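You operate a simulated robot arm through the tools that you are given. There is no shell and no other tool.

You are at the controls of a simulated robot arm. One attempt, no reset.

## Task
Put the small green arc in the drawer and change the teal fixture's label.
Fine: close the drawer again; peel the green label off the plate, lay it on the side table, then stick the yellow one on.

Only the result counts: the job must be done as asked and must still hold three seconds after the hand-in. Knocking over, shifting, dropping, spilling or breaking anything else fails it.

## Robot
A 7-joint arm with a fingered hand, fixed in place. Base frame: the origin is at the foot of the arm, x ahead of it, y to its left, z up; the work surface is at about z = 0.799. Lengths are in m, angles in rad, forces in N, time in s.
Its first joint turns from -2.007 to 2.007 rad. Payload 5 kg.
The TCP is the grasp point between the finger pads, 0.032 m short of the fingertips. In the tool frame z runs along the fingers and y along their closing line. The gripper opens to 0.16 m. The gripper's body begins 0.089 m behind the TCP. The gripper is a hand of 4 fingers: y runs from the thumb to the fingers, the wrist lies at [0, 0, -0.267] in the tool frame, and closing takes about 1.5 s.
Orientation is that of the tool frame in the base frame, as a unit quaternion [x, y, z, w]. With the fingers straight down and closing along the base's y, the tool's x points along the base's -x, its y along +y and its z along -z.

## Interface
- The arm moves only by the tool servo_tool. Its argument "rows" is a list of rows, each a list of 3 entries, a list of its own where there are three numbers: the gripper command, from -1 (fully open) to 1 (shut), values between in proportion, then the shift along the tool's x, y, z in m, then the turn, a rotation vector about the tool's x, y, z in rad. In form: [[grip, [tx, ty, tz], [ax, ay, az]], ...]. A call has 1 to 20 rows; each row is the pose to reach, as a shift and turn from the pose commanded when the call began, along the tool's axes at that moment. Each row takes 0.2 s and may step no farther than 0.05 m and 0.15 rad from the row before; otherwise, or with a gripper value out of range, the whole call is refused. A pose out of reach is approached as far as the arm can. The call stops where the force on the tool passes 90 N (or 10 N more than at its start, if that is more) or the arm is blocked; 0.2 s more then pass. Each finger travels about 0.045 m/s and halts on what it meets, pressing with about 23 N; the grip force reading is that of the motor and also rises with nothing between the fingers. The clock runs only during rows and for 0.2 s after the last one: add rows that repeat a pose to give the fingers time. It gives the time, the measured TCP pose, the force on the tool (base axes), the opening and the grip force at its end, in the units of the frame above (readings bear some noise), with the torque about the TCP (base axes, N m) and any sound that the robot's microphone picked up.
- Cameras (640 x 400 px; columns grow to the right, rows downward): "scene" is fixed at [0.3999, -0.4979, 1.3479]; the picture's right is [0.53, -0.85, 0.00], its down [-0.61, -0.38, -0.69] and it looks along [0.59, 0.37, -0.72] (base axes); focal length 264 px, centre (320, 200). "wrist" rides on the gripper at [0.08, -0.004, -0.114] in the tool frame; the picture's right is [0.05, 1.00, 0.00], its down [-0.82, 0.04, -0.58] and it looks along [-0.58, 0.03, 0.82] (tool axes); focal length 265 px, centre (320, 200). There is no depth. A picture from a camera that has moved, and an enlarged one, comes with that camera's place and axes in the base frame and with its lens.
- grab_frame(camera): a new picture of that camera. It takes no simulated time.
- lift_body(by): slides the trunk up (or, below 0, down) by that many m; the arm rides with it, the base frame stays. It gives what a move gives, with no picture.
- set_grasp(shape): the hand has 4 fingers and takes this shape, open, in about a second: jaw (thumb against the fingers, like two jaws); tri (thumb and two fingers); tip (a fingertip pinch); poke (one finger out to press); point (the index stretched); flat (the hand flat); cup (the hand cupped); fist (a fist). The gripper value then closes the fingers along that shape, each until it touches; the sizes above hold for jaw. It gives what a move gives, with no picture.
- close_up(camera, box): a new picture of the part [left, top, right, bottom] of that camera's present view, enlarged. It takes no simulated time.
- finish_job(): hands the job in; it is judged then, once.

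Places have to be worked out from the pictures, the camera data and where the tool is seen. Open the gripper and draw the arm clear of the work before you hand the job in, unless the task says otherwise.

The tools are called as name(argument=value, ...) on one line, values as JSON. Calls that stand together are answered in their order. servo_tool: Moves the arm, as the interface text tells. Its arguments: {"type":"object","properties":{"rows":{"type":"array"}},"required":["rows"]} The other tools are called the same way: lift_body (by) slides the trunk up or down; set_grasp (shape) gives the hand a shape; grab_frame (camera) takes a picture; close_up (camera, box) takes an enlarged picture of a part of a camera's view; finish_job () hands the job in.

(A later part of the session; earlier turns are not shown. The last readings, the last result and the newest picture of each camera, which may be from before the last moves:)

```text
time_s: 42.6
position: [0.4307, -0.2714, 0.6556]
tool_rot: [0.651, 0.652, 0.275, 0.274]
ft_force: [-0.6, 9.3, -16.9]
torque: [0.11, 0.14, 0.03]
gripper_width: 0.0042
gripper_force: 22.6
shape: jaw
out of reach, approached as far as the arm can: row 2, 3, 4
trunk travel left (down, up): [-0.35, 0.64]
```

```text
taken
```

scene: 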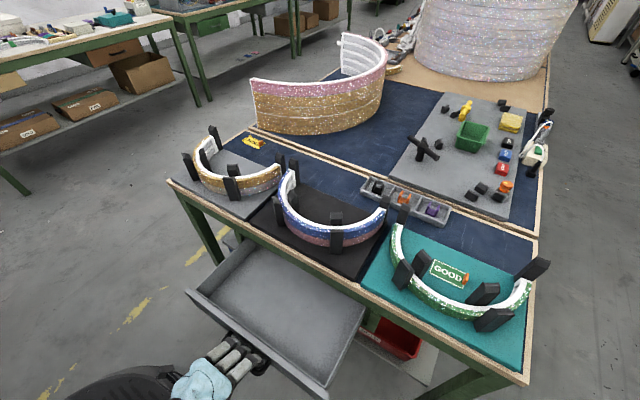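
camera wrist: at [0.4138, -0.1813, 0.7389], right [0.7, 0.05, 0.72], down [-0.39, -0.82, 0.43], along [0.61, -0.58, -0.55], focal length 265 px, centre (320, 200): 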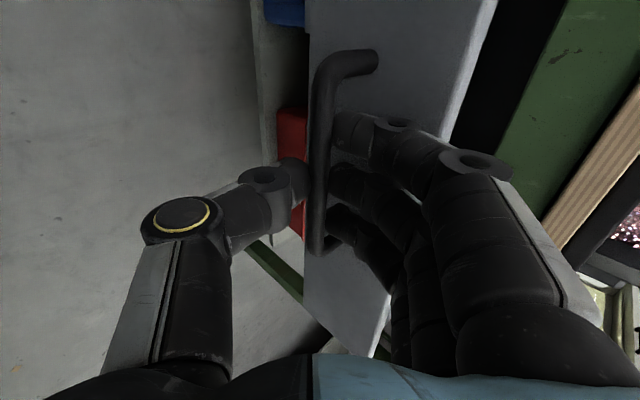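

The arm hit its inner reach limit with the drawer about 18 cm open. To release the bar cleanly I push back in about 3 cm, still gripping, before opening the fingers.

servo_tool(rows=[[1, [0, 0.007, 0.0072], [0, 0, 0]], [1, [0, 0.0139, 0.0143], [0, 0, 0]], [1, [0, 0.0209, 0.0215], [0, 0, 0]], [1, [0, 0.0279, 0.0287], [0, 0, 0]]])

grab_frame(camera="wrist")

```text
time_s: 43.6
position: [0.4707, -0.2724, 0.6556]
tool_rot: [0.652, 0.651, 0.275, 0.274]
ft_force: [0.1, 6.5, -23.0]
torque: [0.08, 0.17, 0.1]
gripper_width: 0.0044
gripper_force: 22.9
shape: jaw
trunk travel left (down, up): [-0.35, 0.64]
```

```text
taken
camera wrist: at [0.3869, -0.1929, 0.7326], right [0.7, 0.05, 0.72], down [-0.39, -0.82, 0.43], along [0.61, -0.58, -0.55], focal length 265 px, centre (320, 200)
```

wrist: 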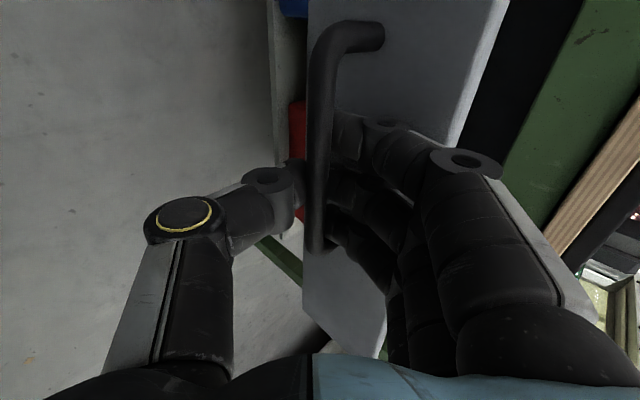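

I relieve the small side and vertical load first, then open the fingers slightly and back out along the finger direction.

servo_tool(rows=[[1, [0.005, 0.0025, -0.0025], [0, 0, 0]], [1, [0.01, 0.005, -0.0049], [0, 0, 0]], [0.8, [0.01, 0.005, -0.0049], [0, 0, 0]], [0.6, [0.01, 0.005, -0.0049], [0, 0, 0]], [0.6, [0.01, 0.005, -0.0049], [0, 0, 0]], [0.6, [0.01, 0.005, -0.0049], [0, 0, 0]]])

grab_frame(camera="wrist")

```text
time_s: 45.0
position: [0.4706, -0.2624, 0.665]
tool_rot: [0.651, 0.651, 0.275, 0.275]
ft_force: [0.3, 0.5, -0.1]
torque: [0.01, -0.02, -0.02]
gripper_width: 0.0317
gripper_force: 0.0
shape: jaw
trunk travel left (down, up): [-0.35, 0.64]
```

```text
taken
camera wrist: at [0.3865, -0.1828, 0.7401], right [0.7, 0.05, 0.72], down [-0.38, -0.82, 0.43], along [0.61, -0.58, -0.55], focal length 265 px, centre (320, 200)
```

wrist: 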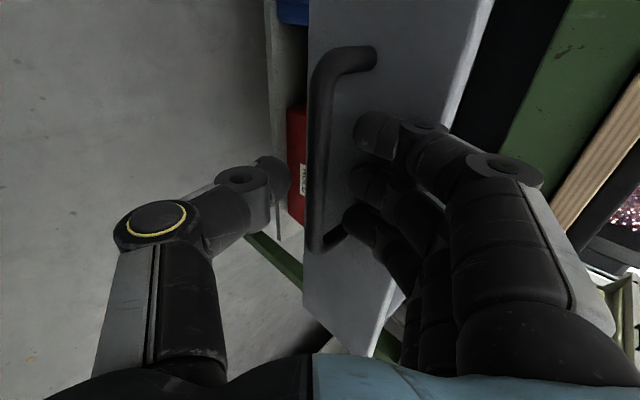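

The bar is free. I back the hand out up and toward the robot along its finger axis.

servo_tool(rows=[[0.6, [0, 0, -0.011], [0, 0, 0]], [0.6, [0, 0, -0.022], [0, 0, 0]], [0.6, [0, 0, -0.033], [0, 0, 0]], [0.6, [0, 0.007, -0.042], [0, 0, 0]]])

grab_frame(camera="wrist")

```text
time_s: 46.0
position: [0.4541, -0.2732, 0.6938]
tool_rot: [0.652, 0.652, 0.276, 0.273]
ft_force: [-0.2, -0.4, -1.1]
torque: [0.03, 0.03, -0.03]
gripper_width: 0.0316
gripper_force: 0.0
shape: jaw
out of reach, approached as far as the arm can: row 3, 4
trunk travel left (down, up): [-0.35, 0.64]
```

```text
taken
camera wrist: at [0.3704, -0.1939, 0.7704], right [0.7, 0.05, 0.72], down [-0.38, -0.82, 0.43], along [0.61, -0.57, -0.55], focal length 265 px, centre (320, 200)
```

wrist: 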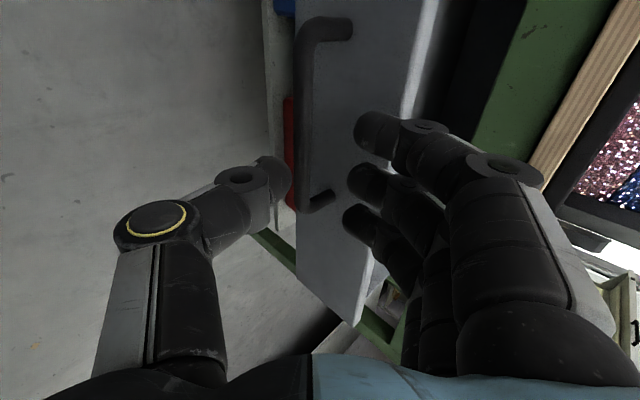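

Clear of the bar now. I raise the hand straight up and bring it back to pointing down.

servo_tool(rows=[[0.6, [0, 0.0215, -0.0209], [0, 0, 0]], [0.6, [0, 0.043, -0.0418], [0, 0, 0]], [0.6, [0, 0.0645, -0.0627], [0.133, 0, 0]], [0.6, [0, 0.086, -0.0836], [0.266, 0, 0]], [0.6, [0, 0.1, -0.097], [0.4, 0, 0]], [0.6, [0, 0.1147, -0.1115], [0.533, 0, 0]], [0.6, [0, 0.1147, -0.1115], [0.666, 0, 0]], [0.6, [0, 0.1147, -0.1115], [0.8, 0, 0]]])

grab_frame(camera="wrist")

grab_frame(camera="scene")

```text
time_s: 48.0
position: [0.3789, -0.3608, 0.853]
tool_rot: [0.786, 0.619, 0.002, -0.002]
ft_force: [-0.7, -1.1, -0.4]
torque: [0.16, -0.1, 0.0]
gripper_width: 0.0321
gripper_force: 0.0
shape: jaw
out of reach, approached as far as the arm can: row 1, 2
trunk travel left (down, up): [-0.35, 0.64]
stopped in row 8: the arm was blocked; the commanded pose is now the measured one
```

```text
taken
camera wrist: at [0.3937, -0.2821, 0.9672], right [0.98, -0.18, 0.0], down [-0.15, -0.8, 0.57], along [-0.1, -0.56, -0.82], focal length 265 px, centre (320, 200)
```

wrist: 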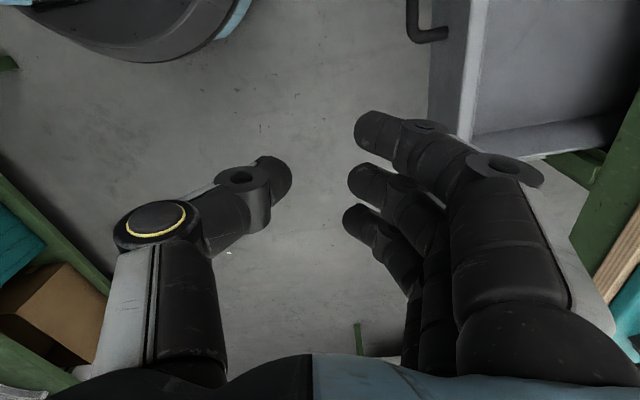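

```text
taken
```

scene: 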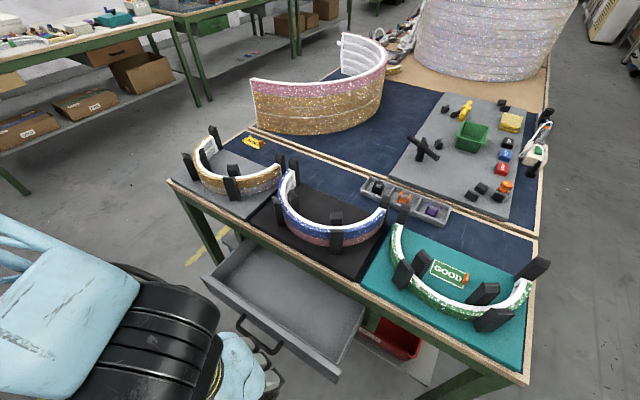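

The arm stopped with a yaw/position offset (TCP at (0.379, -0.361), yaw -1.8), reported blocked though the forces are small. I look closely at where the arm is relative to the drawer before moving.

close_up(camera="scene", box=[0, 200, 320, 400])

close_up(camera="scene", box=[180, 230, 400, 400])

```text
2.00 times, centred on (160, 300) of scene
camera zoom: at [0.3999, -0.4979, 1.3479], right [0.53, -0.85, 0.0], down [-0.61, -0.38, -0.69], along [0.59, 0.37, -0.72], focal length 529 px, centre (640, 0)
```

zoom: 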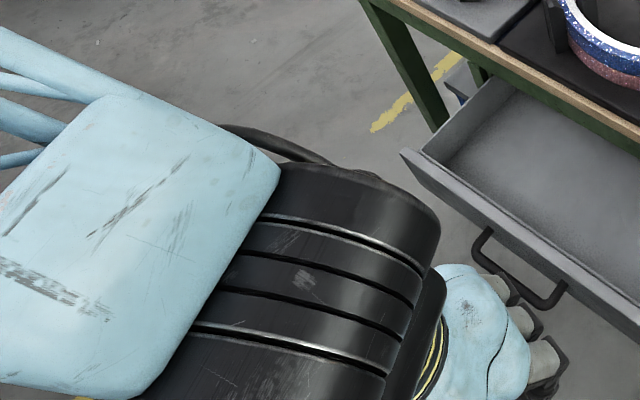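

```text
2.35 times, centred on (290, 315) of scene
camera zoom: at [0.3999, -0.4979, 1.3479], right [0.53, -0.85, 0.0], down [-0.61, -0.38, -0.69], along [0.59, 0.37, -0.72], focal length 622 px, centre (391, -71)
```

zoom: 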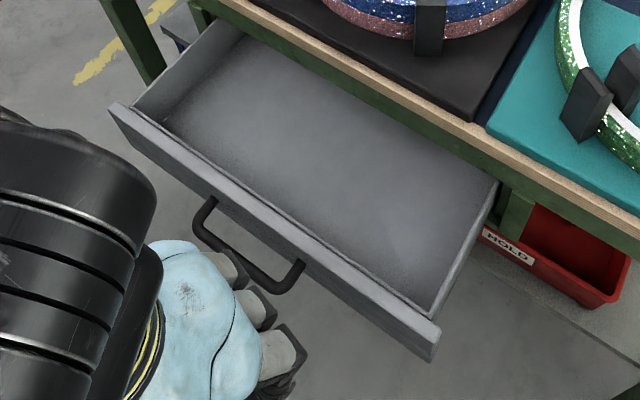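

Nothing is touching the drawer; the stop was a joint-side lag near the inner reach limit. I bring the hand over the drawer's front panel (x≈0.52), pointing down and closing along x, staying above it.

servo_tool(rows=[[0.25, [0.022, 0.0196, 0.0], [0, 0, -0.039]], [0.25, [0.044, 0.0392, 0.0], [0, 0, -0.078]], [0.25, [0.066, 0.0588, 0.01], [0, 0, -0.117]], [0.25, [0.088, 0.0784, 0.02], [0, 0, -0.156]], [0.25, [0.11, 0.098, 0.03], [0, 0, -0.195]], [0.25, [0.1319, 0.1176, 0.04], [0, 0, -0.234]]])

grab_frame(camera="wrist")

grab_frame(camera="scene")

```text
time_s: 49.4
position: [0.5253, -0.2574, 0.8146]
tool_rot: [0.708, 0.706, 0.001, 0.0]
ft_force: [-0.3, -0.5, 0.1]
torque: [0.02, 0.01, -0.03]
gripper_width: 0.0593
gripper_force: 0.1
shape: jaw
trunk travel left (down, up): [-0.35, 0.64]
```

```text
taken
camera wrist: at [0.5221, -0.1778, 0.9296], right [1.0, 0.05, 0.0], down [0.04, -0.82, 0.58], along [0.03, -0.58, -0.82], focal length 265 px, centre (320, 200)
```

wrist: 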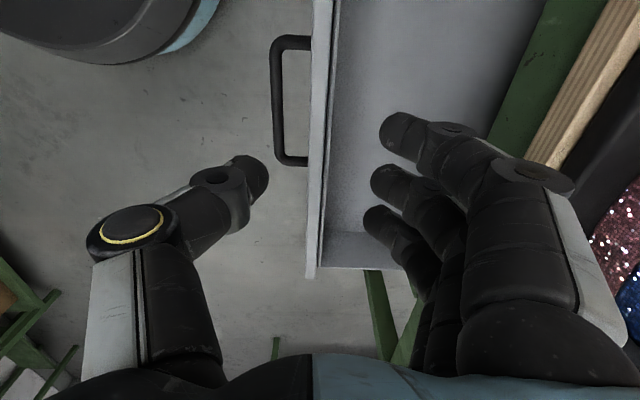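

```text
taken
```

scene: 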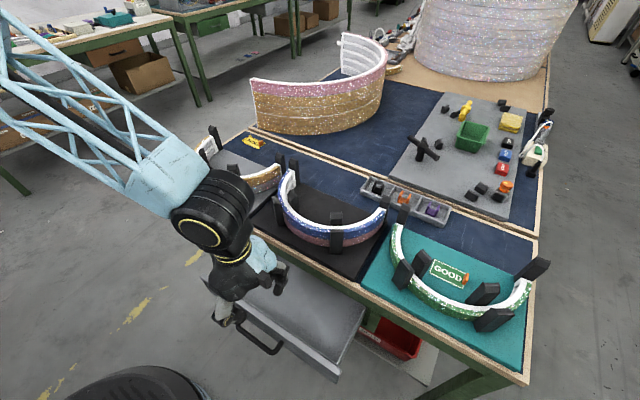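

The panel's top edge sits right under the grip centre (x≈0.528). I lower the hand so the fingertips overlap it by about 2 cm and close on it.

servo_tool(rows=[[0.25, [0, 0.001, 0.02], [0, 0, 0]], [0.25, [0, 0.002, 0.04], [0, 0, 0]], [0.25, [0, 0.002, 0.06], [0, 0, 0]], [0.25, [0, 0.002, 0.08], [0, 0, 0]], [0.25, [0, 0.002, 0.098], [0, 0, 0]], [0.6, [0, 0.002, 0.098], [0, 0, 0]], [1, [0, 0.002, 0.098], [0, 0, 0]], [1, [0, 0.002, 0.098], [0, 0, 0]], [1, [0, 0.002, 0.098], [0, 0, 0]]])

grab_frame(camera="wrist")

```text
time_s: 51.4
position: [0.5259, -0.2563, 0.7161]
tool_rot: [0.707, 0.707, 0.001, 0.0]
ft_force: [0.9, -0.5, -1.5]
torque: [-0.05, -0.22, 0.01]
gripper_width: 0.0146
gripper_force: 23.1
shape: jaw
trunk travel left (down, up): [-0.35, 0.64]
```

```text
taken
camera wrist: at [0.5224, -0.177, 0.8299], right [1.0, 0.05, 0.0], down [0.04, -0.82, 0.58], along [0.03, -0.58, -0.82], focal length 265 px, centre (320, 200)
```

wrist: 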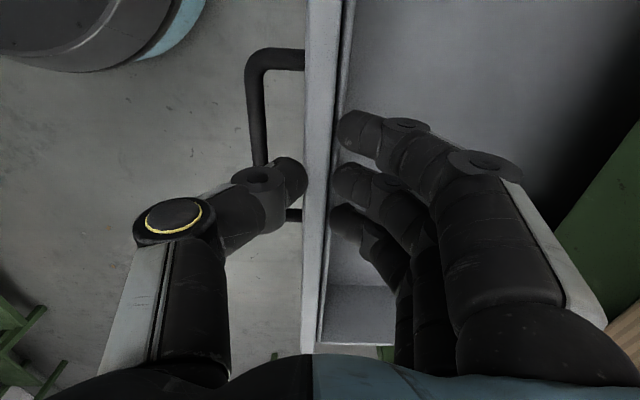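

The panel is held (15 mm thick, 23 N). I pull the drawer out another 10 cm straight along -x.

servo_tool(rows=[[1, [0, -0.015, 0], [0, 0, 0]], [1, [0, -0.03, 0], [0, 0, 0]], [1, [0, -0.045, 0], [0, 0, 0]], [1, [0, -0.06, 0], [0, 0, 0]], [1, [0, -0.075, 0], [0, 0, 0]], [1, [0, -0.09, 0], [0, 0, 0]]])

grab_frame(camera="wrist")

grab_frame(camera="scene")

```text
time_s: 52.8
position: [0.4372, -0.2568, 0.7156]
tool_rot: [0.707, 0.707, 0.001, -0.001]
ft_force: [-0.7, 5.1, 7.3]
torque: [0.13, -0.23, 0.0]
gripper_width: 0.0146
gripper_force: 23.2
shape: jaw
trunk travel left (down, up): [-0.35, 0.64]
```

```text
taken
camera wrist: at [0.4322, -0.1772, 0.8296], right [1.0, 0.05, 0.0], down [0.04, -0.82, 0.58], along [0.03, -0.58, -0.82], focal length 265 px, centre (320, 200)
```

wrist: 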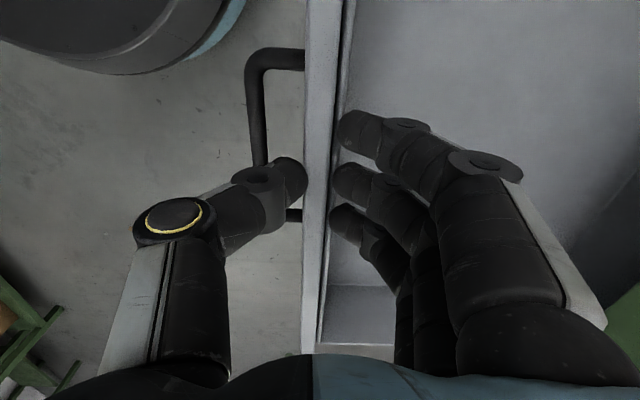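

```text
taken
```

scene: 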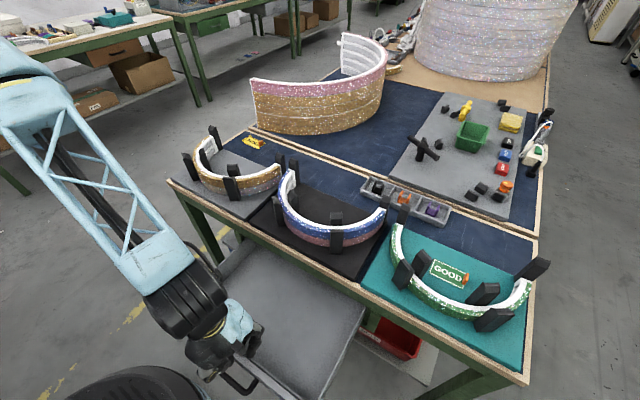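

The drawer is now open about 23 cm, with panel at x≈0.437. I release the panel and lift the hand straight up.

servo_tool(rows=[[0.6, [0, 0, 0], [0, 0, 0]], [0.25, [0, 0, 0], [0, 0, 0]], [0.25, [0, 0, 0], [0, 0, 0]], [0.25, [0, 0, 0], [0, 0, 0]], [0.25, [0, 0, -0.04], [0, 0, 0]], [0.25, [0, 0, -0.08], [0, 0, 0]], [0.25, [0, 0, -0.12], [0, 0, 0]], [0.25, [0, 0, -0.16], [0, 0, 0]], [0.25, [0, 0, -0.2], [0, 0, 0]]])

grab_frame(camera="wrist")

grab_frame(camera="scene")

```text
time_s: 54.8
position: [0.4366, -0.2553, 0.9134]
tool_rot: [0.708, 0.706, 0.001, -0.002]
ft_force: [-0.1, -0.3, 0.1]
torque: [0.01, 0.03, -0.02]
gripper_width: 0.0596
gripper_force: 0.1
shape: jaw
trunk travel left (down, up): [-0.35, 0.64]
```

```text
taken
camera wrist: at [0.4322, -0.1774, 1.0271], right [1.0, 0.05, 0.0], down [0.04, -0.82, 0.58], along [0.03, -0.58, -0.82], focal length 265 px, centre (320, 200)
```

wrist: 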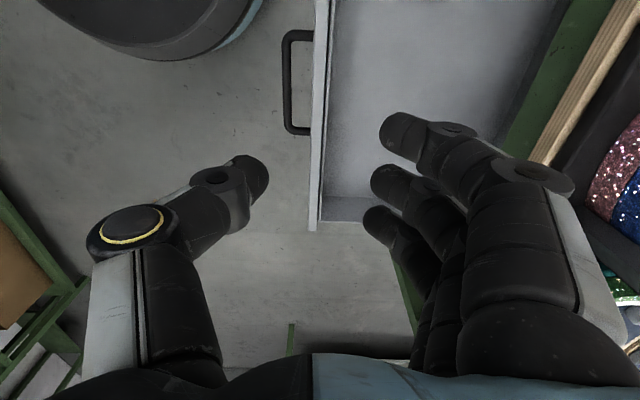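

```text
taken
```

scene: 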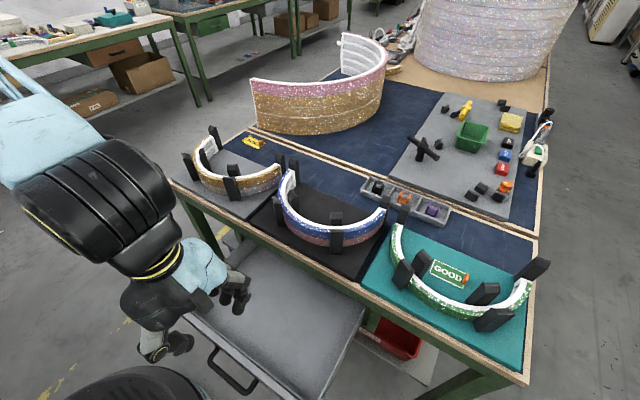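

The drawer stays open; its floor is at z≈0.644, so there is about 6 cm of depth for the ~5 cm tall arc. I raise the trunk back up and switch to the "tri" grip (thumb and two fingers), since the gap between the inner posts is only about 9 cm wide.

lift_body(by=0.2)

set_grasp(shape="tri")

grab_frame(camera="wrist")

```text
time_s: 56.9
position: [0.4367, -0.2573, 1.114]
tool_rot: [0.707, 0.707, 0.0, -0.001]
ft_force: [-0.2, 0.0, 0.4]
torque: [-0.01, 0.02, 0.02]
gripper_width: 0.0595
gripper_force: 0.1
shape: jaw
trunk travel left (down, up): [-0.55, 0.44]
```

```text
time_s: 57.8
position: [0.4358, -0.2568, 1.1123]
tool_rot: [0.708, 0.707, 0.0, 0.0]
ft_force: [-0.5, -0.4, -0.4]
torque: [-0.02, -0.03, 0.02]
gripper_width: 0.1598
gripper_force: 0.0
shape: tri
trunk travel left (down, up): [-0.55, 0.44]
```

```text
taken
camera wrist: at [0.4322, -0.1775, 1.2268], right [1.0, 0.05, 0.0], down [0.04, -0.82, 0.58], along [0.03, -0.58, -0.82], focal length 265 px, centre (320, 200)
```

wrist: 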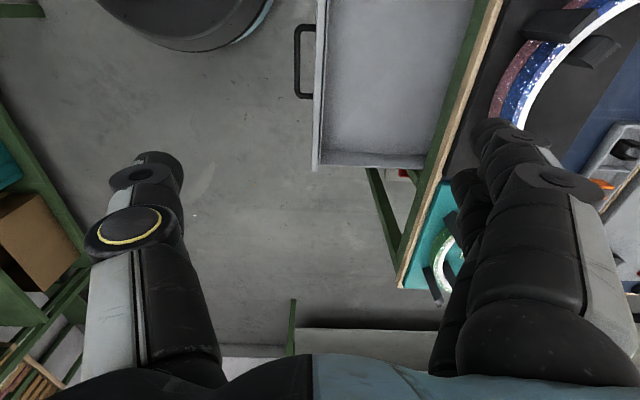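

In tri, only thumb, index and middle are extended. I move above the arc's apex at about (0.708, -0.594), still high, with the opening narrowed.

servo_tool(rows=[[0.125, [-0.0337, 0.0272, 0.0], [0, 0, 0]], [0.125, [-0.0674, 0.0544, 0.0], [0, 0, 0]], [0.125, [-0.1011, 0.0816, 0.01], [0, 0, 0]], [0.125, [-0.1348, 0.1088, 0.02], [0, 0, 0]], [0.125, [-0.1685, 0.136, 0.03], [0, 0, 0]], [0.125, [-0.2022, 0.1632, 0.05], [0, 0, 0]], [0.125, [-0.2359, 0.1904, 0.07], [0, 0, 0]], [0.125, [-0.2696, 0.2176, 0.09], [0, 0, 0]], [0.125, [-0.3033, 0.2448, 0.11], [0, 0, 0]], [0.125, [-0.337, 0.272, 0.13], [0, 0, 0]]])

grab_frame(camera="wrist")

close_up(camera="scene", box=[380, 200, 560, 340])

```text
time_s: 60.0
position: [0.7073, -0.5959, 0.9814]
tool_rot: [0.707, 0.707, 0.001, 0.0]
ft_force: [0.2, -0.5, 0.2]
torque: [0.03, 0.01, 0.0]
gripper_width: 0.0707
gripper_force: 0.0
shape: tri
trunk travel left (down, up): [-0.55, 0.44]
```

```text
taken
camera wrist: at [0.7034, -0.5164, 1.0957], right [1.0, 0.05, 0.0], down [0.04, -0.82, 0.58], along [0.03, -0.57, -0.82], focal length 265 px, centre (320, 200)
```

wrist: 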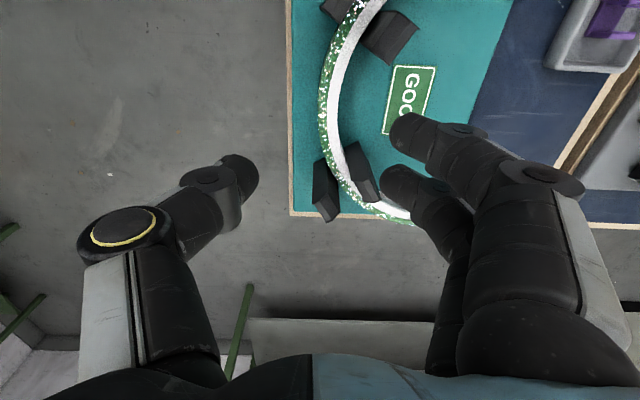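

```text
2.86 times, centred on (470, 270) of scene
camera zoom: at [0.3999, -0.4979, 1.3479], right [0.53, -0.85, 0.0], down [-0.61, -0.38, -0.69], along [0.59, 0.37, -0.72], focal length 756 px, centre (-109, 0)
```

zoom: 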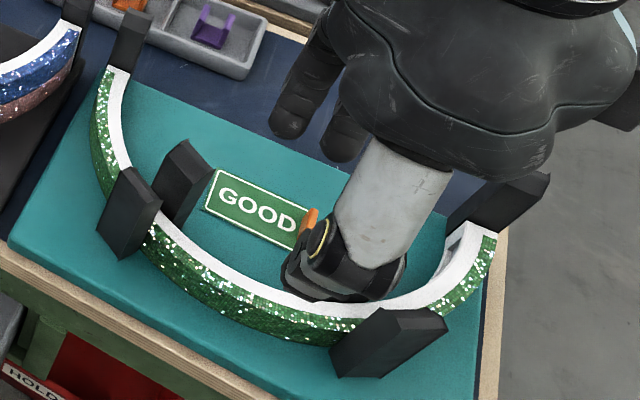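

The arc's apex is visible below between thumb and fingers; I zoom in to align.

close_up(camera="wrist", box=[270, 0, 450, 230])

```text
1.74 times, centred on (360, 115) of wrist
camera zoom: at [0.7034, -0.5164, 1.0957], right [1.0, 0.05, 0.0], down [0.04, -0.82, 0.58], along [0.03, -0.57, -0.82], focal length 462 px, centre (250, 348)
```

zoom: 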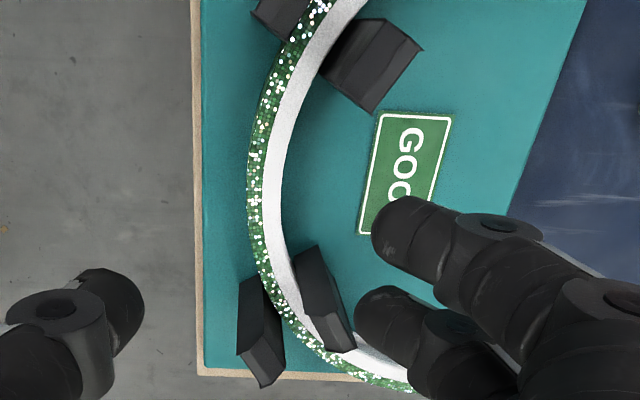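

Analysis of the hand geometry suggests it's better with the thumb on the inside and the fingers on the robot side (more clearance at the posts here and later at the drawer panel). I back off and up, switch to jaw, and rotate the hand 180° in two stages.

servo_tool(rows=[[0.125, [0.0, 0.0, -0.03], [0, 0, 0]], [0.125, [0.02, -0.025, -0.05], [0, 0, 0]], [0.125, [0.04, -0.05, -0.07], [0, 0, -0.1428]], [0.125, [0.06, -0.075, -0.07], [0, 0, -0.2856]], [0.125, [0.08, -0.1, -0.07], [0, 0, -0.4284]], [0.125, [0.08, -0.1, -0.07], [0, 0, -0.5712]], [0.125, [0.08, -0.1, -0.07], [0, 0, -0.714]], [0.125, [0.08, -0.1, -0.07], [0, 0, -0.8568]], [0.125, [0.08, -0.1, -0.07], [0, 0, -0.9996]], [0.125, [0.08, -0.1, -0.07], [0, 0, -1.1424]], [0.125, [0.08, -0.1, -0.07], [0, 0, -1.2852]], [0.125, [0.08, -0.1, -0.07], [0, 0, -1.428]], [0.125, [0.08, -0.1, -0.07], [0, 0, -1.5708]]])

set_grasp(shape="jaw")

servo_tool(rows=[[0.125, [0, 0, 0], [0, 0, -0.1428]], [0.125, [0, 0, 0], [0, 0, -0.2856]], [0.125, [0, 0, 0], [0, 0, -0.4284]], [0.125, [0, 0, 0], [0, 0, -0.5712]], [0.125, [0, 0, 0], [0, 0, -0.714]], [0.125, [0, 0, 0], [0, 0, -0.8568]], [0.125, [0, 0, 0], [0, 0, -0.9996]], [0.125, [0, 0, 0], [0, 0, -1.1424]], [0.125, [0, 0, 0], [0, 0, -1.2852]], [0.125, [0, 0, 0], [0, 0, -1.428]], [0.125, [0, 0, 0], [0, 0, -1.5708]]])

grab_frame(camera="wrist")

grab_frame(camera="scene")

```text
time_s: 62.8
position: [0.6099, -0.5143, 1.0517]
tool_rot: [-0.002, 1.0, 0.0, -0.001]
ft_force: [-0.9, -0.1, -1.0]
torque: [0.03, -0.01, -0.03]
gripper_width: 0.0705
gripper_force: 0.1
shape: tri
trunk travel left (down, up): [-0.55, 0.44]
```

```text
time_s: 63.7
position: [0.6095, -0.5141, 1.0521]
tool_rot: [0.0, 1.0, 0.0, 0.0]
ft_force: [0.6, -0.5, -0.2]
torque: [-0.01, -0.02, -0.01]
gripper_width: 0.1599
gripper_force: 0.0
shape: jaw
trunk travel left (down, up): [-0.55, 0.44]
```

```text
time_s: 66.1
position: [0.6082, -0.5141, 1.0525]
tool_rot: [0.708, -0.707, 0.0, -0.002]
ft_force: [0.4, 0.3, 0.2]
torque: [0.0, 0.0, 0.05]
gripper_width: 0.0707
gripper_force: 0.1
shape: jaw
trunk travel left (down, up): [-0.55, 0.44]
```

```text
taken
camera wrist: at [0.6121, -0.596, 1.1664], right [-1.0, -0.05, 0.0], down [-0.04, 0.81, 0.58], along [-0.03, 0.58, -0.82], focal length 265 px, centre (320, 200)
```

wrist: 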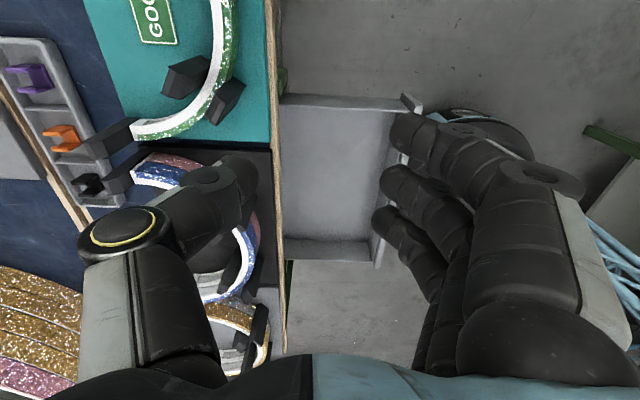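

```text
taken
```

scene: 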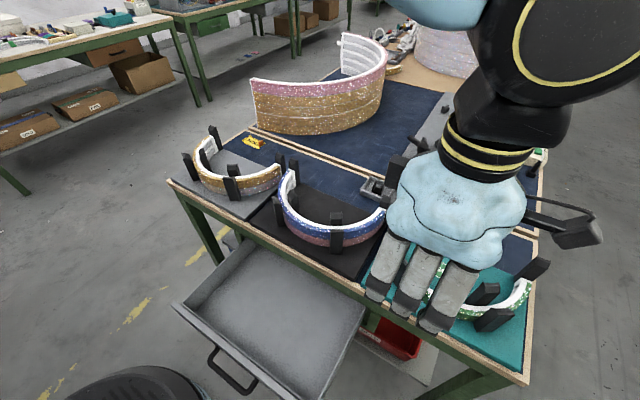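

Yaw +90° works. I move above the apex at (0.715, -0.592), fingers on the robot side and thumb inside, and check alignment.

servo_tool(rows=[[0.125, [0.0195, -0.0268, 0.01], [0, 0, 0]], [0.125, [0.039, -0.0535, 0.03], [0, 0, 0]], [0.125, [0.0585, -0.0803, 0.05], [0, 0, 0]], [0.125, [0.078, -0.107, 0.0775], [0, 0, 0]], [0.125, [0.078, -0.107, 0.0775], [0, 0, 0]]])

grab_frame(camera="wrist")

close_up(camera="wrist", box=[180, 60, 460, 260])

close_up(camera="scene", box=[360, 190, 560, 340])

```text
time_s: 67.3
position: [0.7134, -0.5931, 0.9756]
tool_rot: [-0.707, 0.707, 0.0, 0.002]
ft_force: [1.0, 0.3, -1.0]
torque: [0.02, 0.01, 0.01]
gripper_width: 0.0709
gripper_force: 0.1
shape: jaw
trunk travel left (down, up): [-0.55, 0.44]
```

```text
taken
camera wrist: at [0.7175, -0.6744, 1.0889], right [-1.0, -0.05, 0.0], down [-0.04, 0.81, 0.58], along [-0.03, 0.58, -0.82], focal length 265 px, centre (320, 200)
```

wrist: 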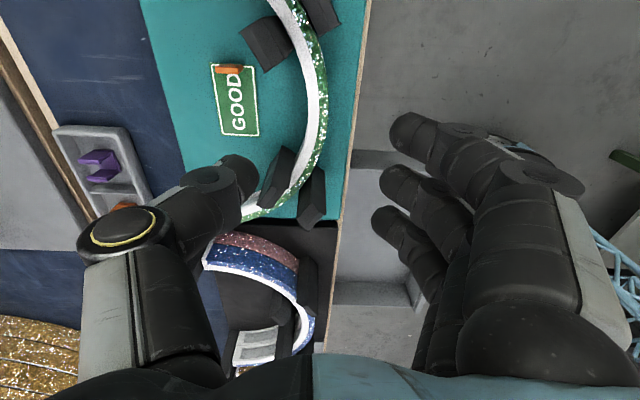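

```text
2.00 times, centred on (320, 160) of wrist
camera zoom: at [0.7175, -0.6744, 1.0889], right [-1.0, -0.05, 0.0], down [-0.04, 0.81, 0.58], along [-0.03, 0.58, -0.82], focal length 531 px, centre (320, 280)
```

zoom: 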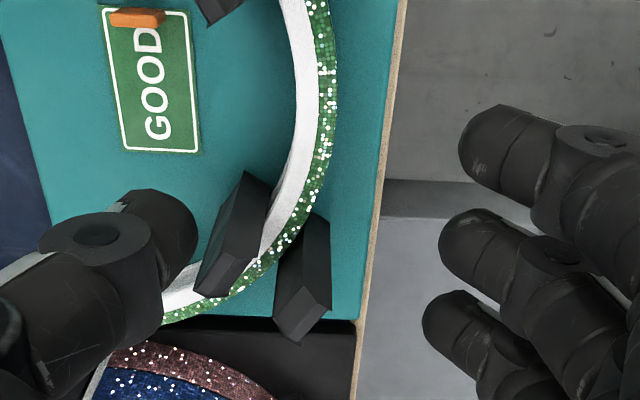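

```text
2.67 times, centred on (460, 265) of scene
camera zoom: at [0.3999, -0.4979, 1.3479], right [0.53, -0.85, 0.0], down [-0.61, -0.38, -0.69], along [0.59, 0.37, -0.72], focal length 705 px, centre (-53, 27)
```

zoom: 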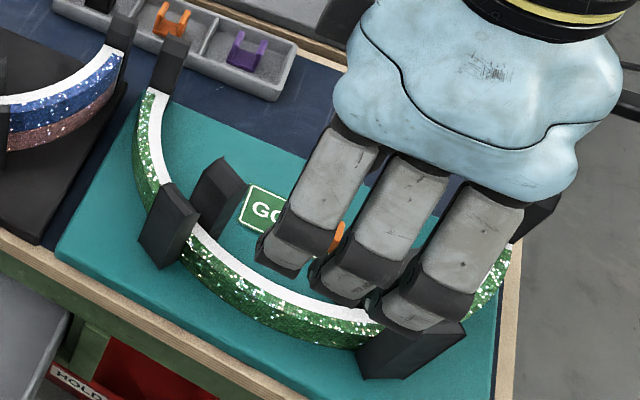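

The apex rim is centred at x≈0.715–0.718, matching the hand. I descend to TCP z≈0.858 with the fingers straddling the arc and check before closing.

servo_tool(rows=[[0.125, [0, -0.001, 0.025], [0, 0, 0]], [0.125, [0, -0.002, 0.05], [0, 0, 0]], [0.125, [0, -0.002, 0.075], [0, 0, 0]], [0.125, [0, -0.002, 0.095], [0, 0, 0]], [0.125, [0, -0.002, 0.11], [0, 0, 0]], [0.125, [0, -0.002, 0.1176], [0, 0, 0]]])

close_up(camera="scene", box=[360, 190, 560, 340])

grab_frame(camera="wrist")

```text
time_s: 68.7
position: [0.7174, -0.5928, 0.8584]
tool_rot: [0.708, -0.707, 0.0, 0.0]
ft_force: [0.6, 0.3, 0.3]
torque: [-0.02, 0.04, -0.01]
gripper_width: 0.071
gripper_force: 0.0
shape: jaw
trunk travel left (down, up): [-0.55, 0.44]
```

```text
2.67 times, centred on (460, 265) of scene
camera zoom: at [0.3999, -0.4979, 1.3479], right [0.53, -0.85, 0.0], down [-0.61, -0.38, -0.69], along [0.59, 0.37, -0.72], focal length 705 px, centre (-53, 27)
```

zoom: 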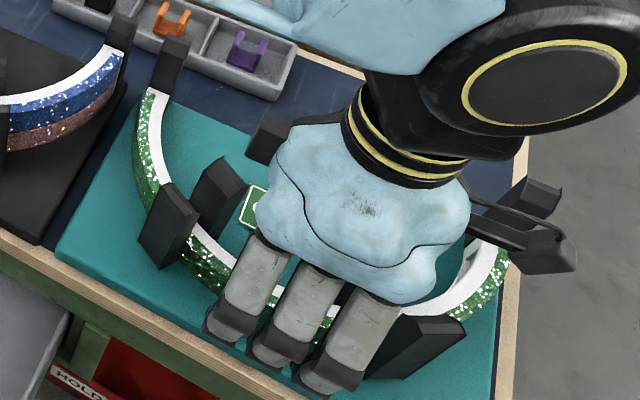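

```text
taken
camera wrist: at [0.7216, -0.6734, 0.9714], right [-1.0, -0.05, 0.0], down [-0.04, 0.81, 0.58], along [-0.03, 0.58, -0.82], focal length 265 px, centre (320, 200)
```

wrist: 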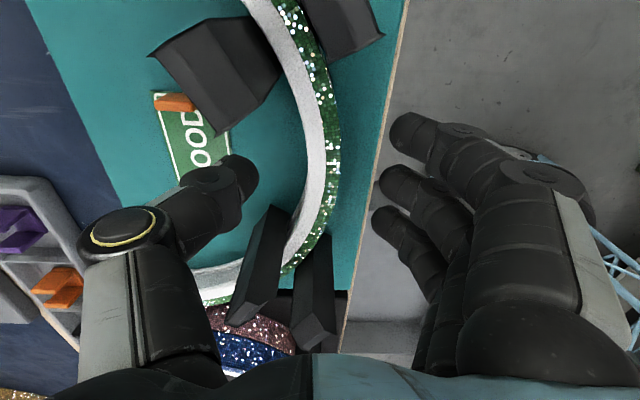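

The arc is between thumb and fingers with clearance from all posts. I close the grip on it.

servo_tool(rows=[[0.4, [0, 0, 0], [0, 0, 0]], [0.6, [0, 0, 0], [0, 0, 0]], [0.8, [0, 0, 0], [0, 0, 0]], [1, [0, 0, 0], [0, 0, 0]], [1, [0, 0, 0], [0, 0, 0]], [1, [0, 0, 0], [0, 0, 0]], [1, [0, 0, 0], [0, 0, 0]]])

grab_frame(camera="wrist")

```text
time_s: 70.3
position: [0.7169, -0.5925, 0.8592]
tool_rot: [-0.707, 0.707, 0.0, 0.0]
ft_force: [-2.2, 0.6, 8.2]
torque: [0.0, 0.07, -0.03]
gripper_width: 0.0024
gripper_force: 22.5
shape: jaw
trunk travel left (down, up): [-0.55, 0.44]
```

```text
taken
camera wrist: at [0.7207, -0.6735, 0.9725], right [-1.0, -0.05, 0.0], down [-0.04, 0.82, 0.58], along [-0.03, 0.58, -0.82], focal length 265 px, centre (320, 200)
```

wrist: 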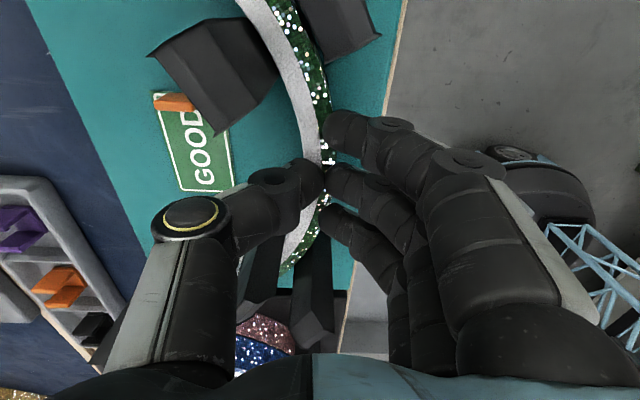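

The fingers closed over the rim (width 2 mm): re-deriving with the known x, the arc's top is only at z≈0.836, so it is about 2.5 cm tall and I was too high. I reopen and lower until the tips are just above the plate.

servo_tool(rows=[[0.6, [0, 0, 0], [0, 0, 0]], [0.3, [0, 0, 0], [0, 0, 0]], [0.2, [0, 0, 0], [0, 0, 0]], [0.2, [0, 0, 0], [0, 0, 0]], [0.2, [0, 0, 0], [0, 0, 0]]])

close_up(camera="wrist", box=[180, 60, 460, 260])

```text
time_s: 71.5
position: [0.7185, -0.5925, 0.8575]
tool_rot: [0.707, -0.707, -0.001, -0.001]
ft_force: [-0.3, 0.0, 0.9]
torque: [0.04, 0.01, -0.04]
gripper_width: 0.0632
gripper_force: 0.0
shape: jaw
trunk travel left (down, up): [-0.55, 0.44]
```

```text
2.00 times, centred on (320, 160) of wrist
camera zoom: at [0.7214, -0.6733, 0.9713], right [-1.0, -0.05, 0.0], down [-0.04, 0.81, 0.58], along [-0.03, 0.58, -0.82], focal length 531 px, centre (320, 280)
```

zoom: 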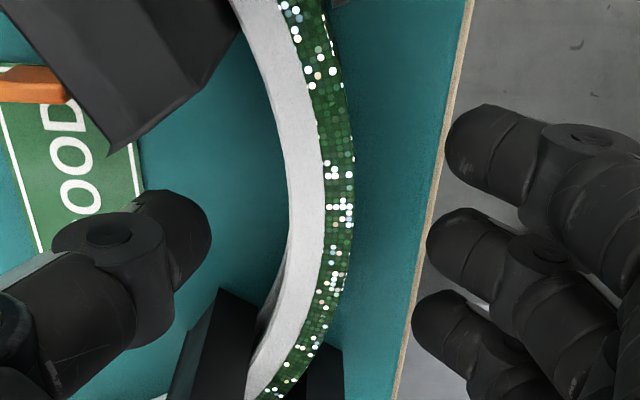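

The arc body spans x≈0.708–0.727, well centred. I lower gently by 1.1 cm to get the fingertips near the plate.

servo_tool(rows=[[0.2, [0, 0, 0.004], [0, 0, 0]], [0.2, [0, 0, 0.008], [0, 0, 0]], [0.2, [0, 0, 0.011], [0, 0, 0]], [0.2, [0, 0, 0.011], [0, 0, 0]]])

```text
time_s: 72.5
position: [0.7172, -0.5915, 0.8466]
tool_rot: [-0.707, 0.707, 0.0, 0.0]
ft_force: [0.0, 0.3, 0.3]
torque: [-0.05, -0.01, 0.05]
gripper_width: 0.0633
gripper_force: 0.1
shape: jaw
trunk travel left (down, up): [-0.55, 0.44]
```

No contact with the plate yet (tips about z≈0.8146). Now I close on the arc.

servo_tool(rows=[[0.4, [0, 0, 0], [0, 0, 0]], [0.6, [0, 0, 0], [0, 0, 0]], [0.8, [0, 0, 0], [0, 0, 0]], [1, [0, 0, 0], [0, 0, 0]], [1, [0, 0, 0], [0, 0, 0]], [1, [0, 0, 0], [0, 0, 0]], [1, [0, 0, 0], [0, 0, 0]]])

close_up(camera="wrist", box=[180, 60, 460, 260])

```text
time_s: 74.1
position: [0.718, -0.5918, 0.8449]
tool_rot: [0.708, -0.707, -0.001, -0.001]
ft_force: [-0.4, 0.6, 0.4]
torque: [-0.01, 0.05, -0.01]
gripper_width: 0.0145
gripper_force: 23.3
shape: jaw
trunk travel left (down, up): [-0.55, 0.44]
```

```text
2.00 times, centred on (320, 160) of wrist
camera zoom: at [0.7215, -0.6737, 0.9594], right [-1.0, -0.05, 0.0], down [-0.04, 0.81, 0.58], along [-0.03, 0.58, -0.82], focal length 531 px, centre (320, 280)
```

zoom: 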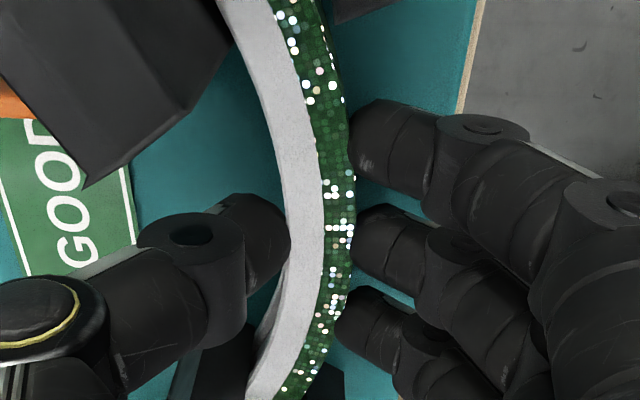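

The arc is gripped (width 14.5 mm, 23 N). I lift it slowly straight up by 3 cm as a test.

servo_tool(rows=[[1, [0, 0, -0.006], [0, 0, 0]], [1, [0, 0, -0.012], [0, 0, 0]], [1, [0, 0, -0.018], [0, 0, 0]], [1, [0, 0, -0.024], [0, 0, 0]], [1, [0, 0, -0.03], [0, 0, 0]]])

grab_frame(camera="wrist")

close_up(camera="scene", box=[360, 190, 560, 340])

```text
time_s: 75.3
position: [0.7182, -0.5925, 0.8765]
tool_rot: [0.707, -0.707, 0.0, -0.001]
ft_force: [-1.2, 0.5, -1.5]
torque: [0.01, 0.1, -0.01]
gripper_width: 0.0142
gripper_force: 23.1
shape: jaw
trunk travel left (down, up): [-0.55, 0.44]
```

```text
taken
camera wrist: at [0.7216, -0.6737, 0.9899], right [-1.0, -0.05, 0.0], down [-0.04, 0.81, 0.58], along [-0.03, 0.58, -0.82], focal length 265 px, centre (320, 200)
```

wrist: 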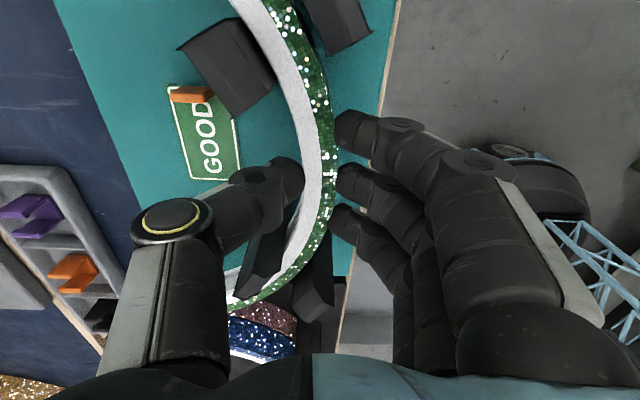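

```text
2.67 times, centred on (460, 265) of scene
camera zoom: at [0.3999, -0.4979, 1.3479], right [0.53, -0.85, 0.0], down [-0.61, -0.38, -0.69], along [0.59, 0.37, -0.72], focal length 705 px, centre (-53, 27)
```

zoom: 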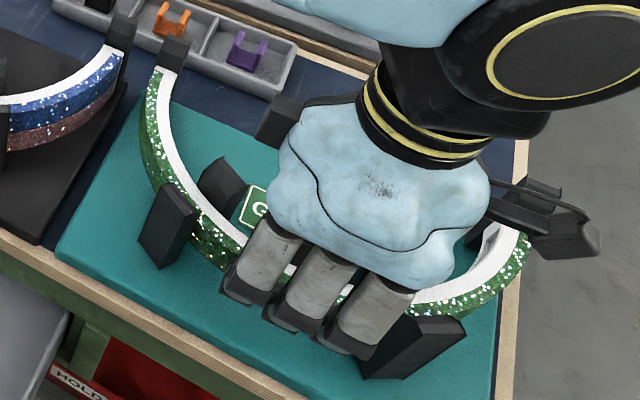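

The arc rises cleanly with the hand. I continue straight up until it is well above the posts.

servo_tool(rows=[[1, [0, 0, -0.012], [0, 0, 0]], [1, [0, 0, -0.024], [0, 0, 0]], [1, [0, 0, -0.036], [0, 0, 0]], [1, [0, 0, -0.048], [0, 0, 0]], [1, [0, 0, -0.06], [0, 0, 0]], [1, [0, 0, -0.075], [0, 0, 0]], [1, [0, 0, -0.09], [0, 0, 0]], [1, [0, 0, -0.105], [0, 0, 0]], [1, [0, 0, -0.12], [0, 0, 0]]])

grab_frame(camera="wrist")

grab_frame(camera="scene")

```text
time_s: 77.3
position: [0.7171, -0.5925, 0.996]
tool_rot: [-0.707, 0.707, 0.001, 0.002]
ft_force: [-0.1, 0.1, -1.6]
torque: [0.0, 0.09, 0.0]
gripper_width: 0.0144
gripper_force: 23.1
shape: jaw
trunk travel left (down, up): [-0.55, 0.44]
```

```text
taken
camera wrist: at [0.722, -0.6735, 1.1112], right [-1.0, -0.05, 0.0], down [-0.04, 0.81, 0.58], along [-0.03, 0.58, -0.82], focal length 265 px, centre (320, 200)
```

wrist: 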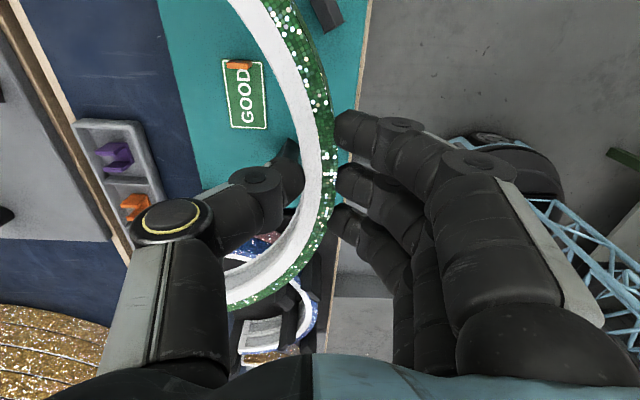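

```text
taken
```

scene: 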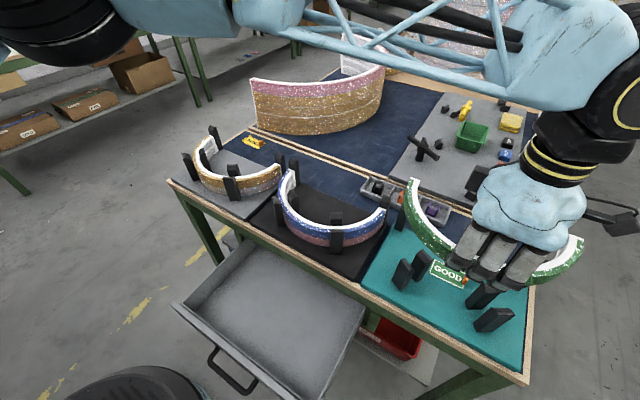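

The green arc is lifted clear and level. I bring it back in front of the table first (along -x), then sideways over the open drawer.

servo_tool(rows=[[1, [0, 0.02, 0], [0, 0, 0]], [1, [0, 0.05, 0], [0, 0, 0]], [1, [0, 0.085, 0], [0, 0, 0]], [1, [0, 0.12, 0], [0, 0, 0]], [1, [0, 0.155, 0], [0, 0, 0]], [1, [0, 0.185, 0], [0, 0, 0]], [1, [-0.01, 0.205, 0], [0, 0, 0]], [1, [-0.04, 0.209, 0], [0, 0, 0]], [1, [-0.075, 0.209, 0], [0, 0, 0]], [1, [-0.11, 0.209, 0], [0, 0, 0]], [1, [-0.145, 0.209, 0], [0, 0, 0]], [1, [-0.18, 0.209, 0], [0, 0, 0]], [1, [-0.215, 0.209, 0], [0, 0, 0]], [1, [-0.25, 0.209, 0], [0, 0, 0]], [1, [-0.28, 0.209, 0], [0, 0, 0]], [1, [-0.305, 0.209, 0], [0, 0, 0]], [1, [-0.32, 0.209, 0], [0, 0, 0]], [1, [-0.3245, 0.209, 0], [0, 0, 0]]])

grab_frame(camera="wrist")

grab_frame(camera="scene")

```text
time_s: 81.1
position: [0.5082, -0.2678, 0.9968]
tool_rot: [0.707, -0.707, 0.0, -0.001]
ft_force: [-0.5, 0.8, -1.7]
torque: [0.02, 0.1, -0.02]
gripper_width: 0.0144
gripper_force: 23.3
shape: jaw
trunk travel left (down, up): [-0.55, 0.44]
```

```text
taken
camera wrist: at [0.5128, -0.3489, 1.1106], right [-1.0, -0.05, 0.0], down [-0.04, 0.81, 0.58], along [-0.03, 0.58, -0.82], focal length 265 px, centre (320, 200)
```

wrist: 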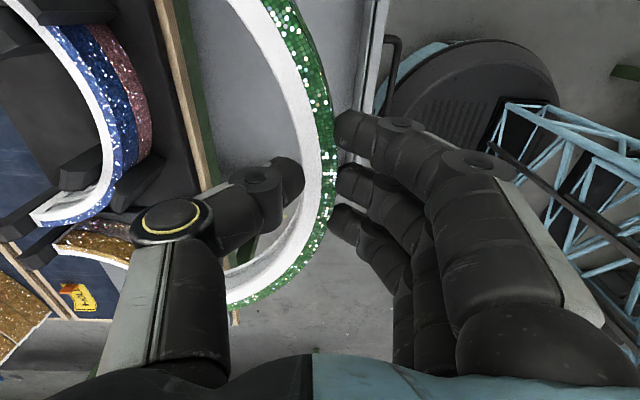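

```text
taken
```

scene: 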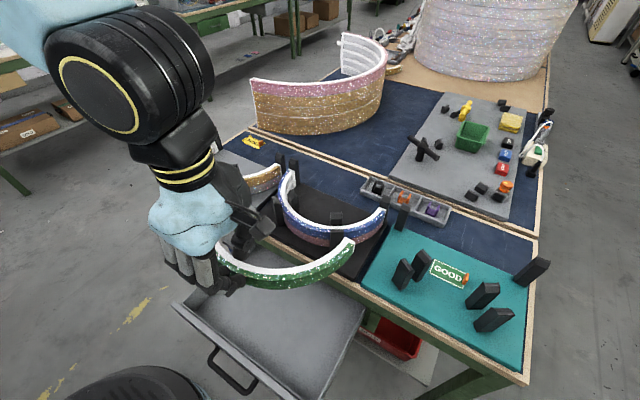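

The arc is over the drawer opening, its ends reaching x≈0.64. I zoom in to check the clearance to the table edge before lowering.

close_up(camera="wrist", box=[140, 0, 420, 180])

close_up(camera="scene", box=[170, 200, 400, 360])

```text
2.22 times, centred on (280, 90) of wrist
camera zoom: at [0.5128, -0.3489, 1.1106], right [-1.0, -0.05, 0.0], down [-0.04, 0.81, 0.58], along [-0.03, 0.58, -0.82], focal length 590 px, centre (409, 444)
```

zoom: 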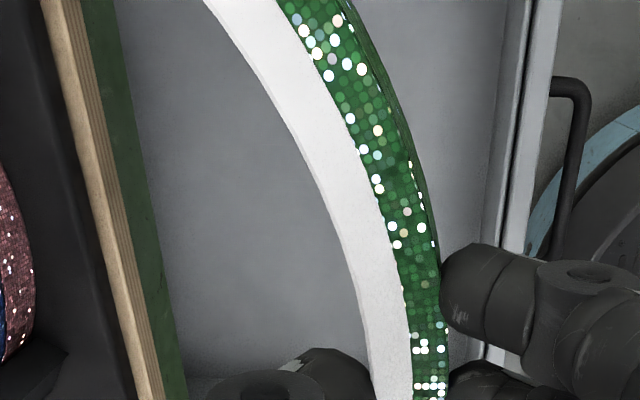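

```text
2.50 times, centred on (285, 280) of scene
camera zoom: at [0.3999, -0.4979, 1.3479], right [0.53, -0.85, 0.0], down [-0.61, -0.38, -0.69], along [0.59, 0.37, -0.72], focal length 661 px, centre (408, 0)
```

zoom: 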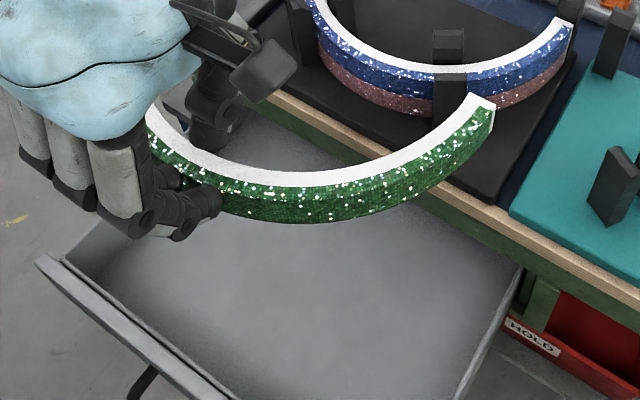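

Table edge front is at x≈0.660 and the panel's inner face at x≈0.445, so the arc (x 0.50–0.64) fits between with clearance. I lower the trunk 0.2 m with the arc held.

lift_body(by=-0.2)

grab_frame(camera="wrist")

grab_frame(camera="scene")

```text
time_s: 83.3
position: [0.5088, -0.2675, 0.7969]
tool_rot: [0.707, -0.707, -0.001, -0.001]
ft_force: [-0.9, -0.7, -2.3]
torque: [0.02, 0.09, 0.0]
gripper_width: 0.0144
gripper_force: 22.7
shape: jaw
trunk travel left (down, up): [-0.35, 0.64]
```

```text
taken
camera wrist: at [0.5127, -0.3491, 0.9107], right [-1.0, -0.05, 0.0], down [-0.04, 0.81, 0.58], along [-0.03, 0.58, -0.82], focal length 265 px, centre (320, 200)
```

wrist: 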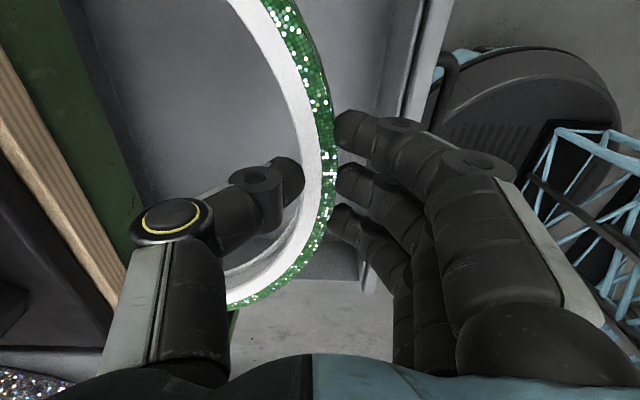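

```text
taken
```

scene: 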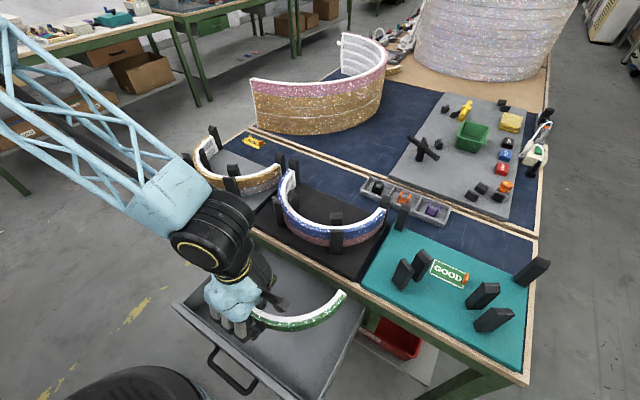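

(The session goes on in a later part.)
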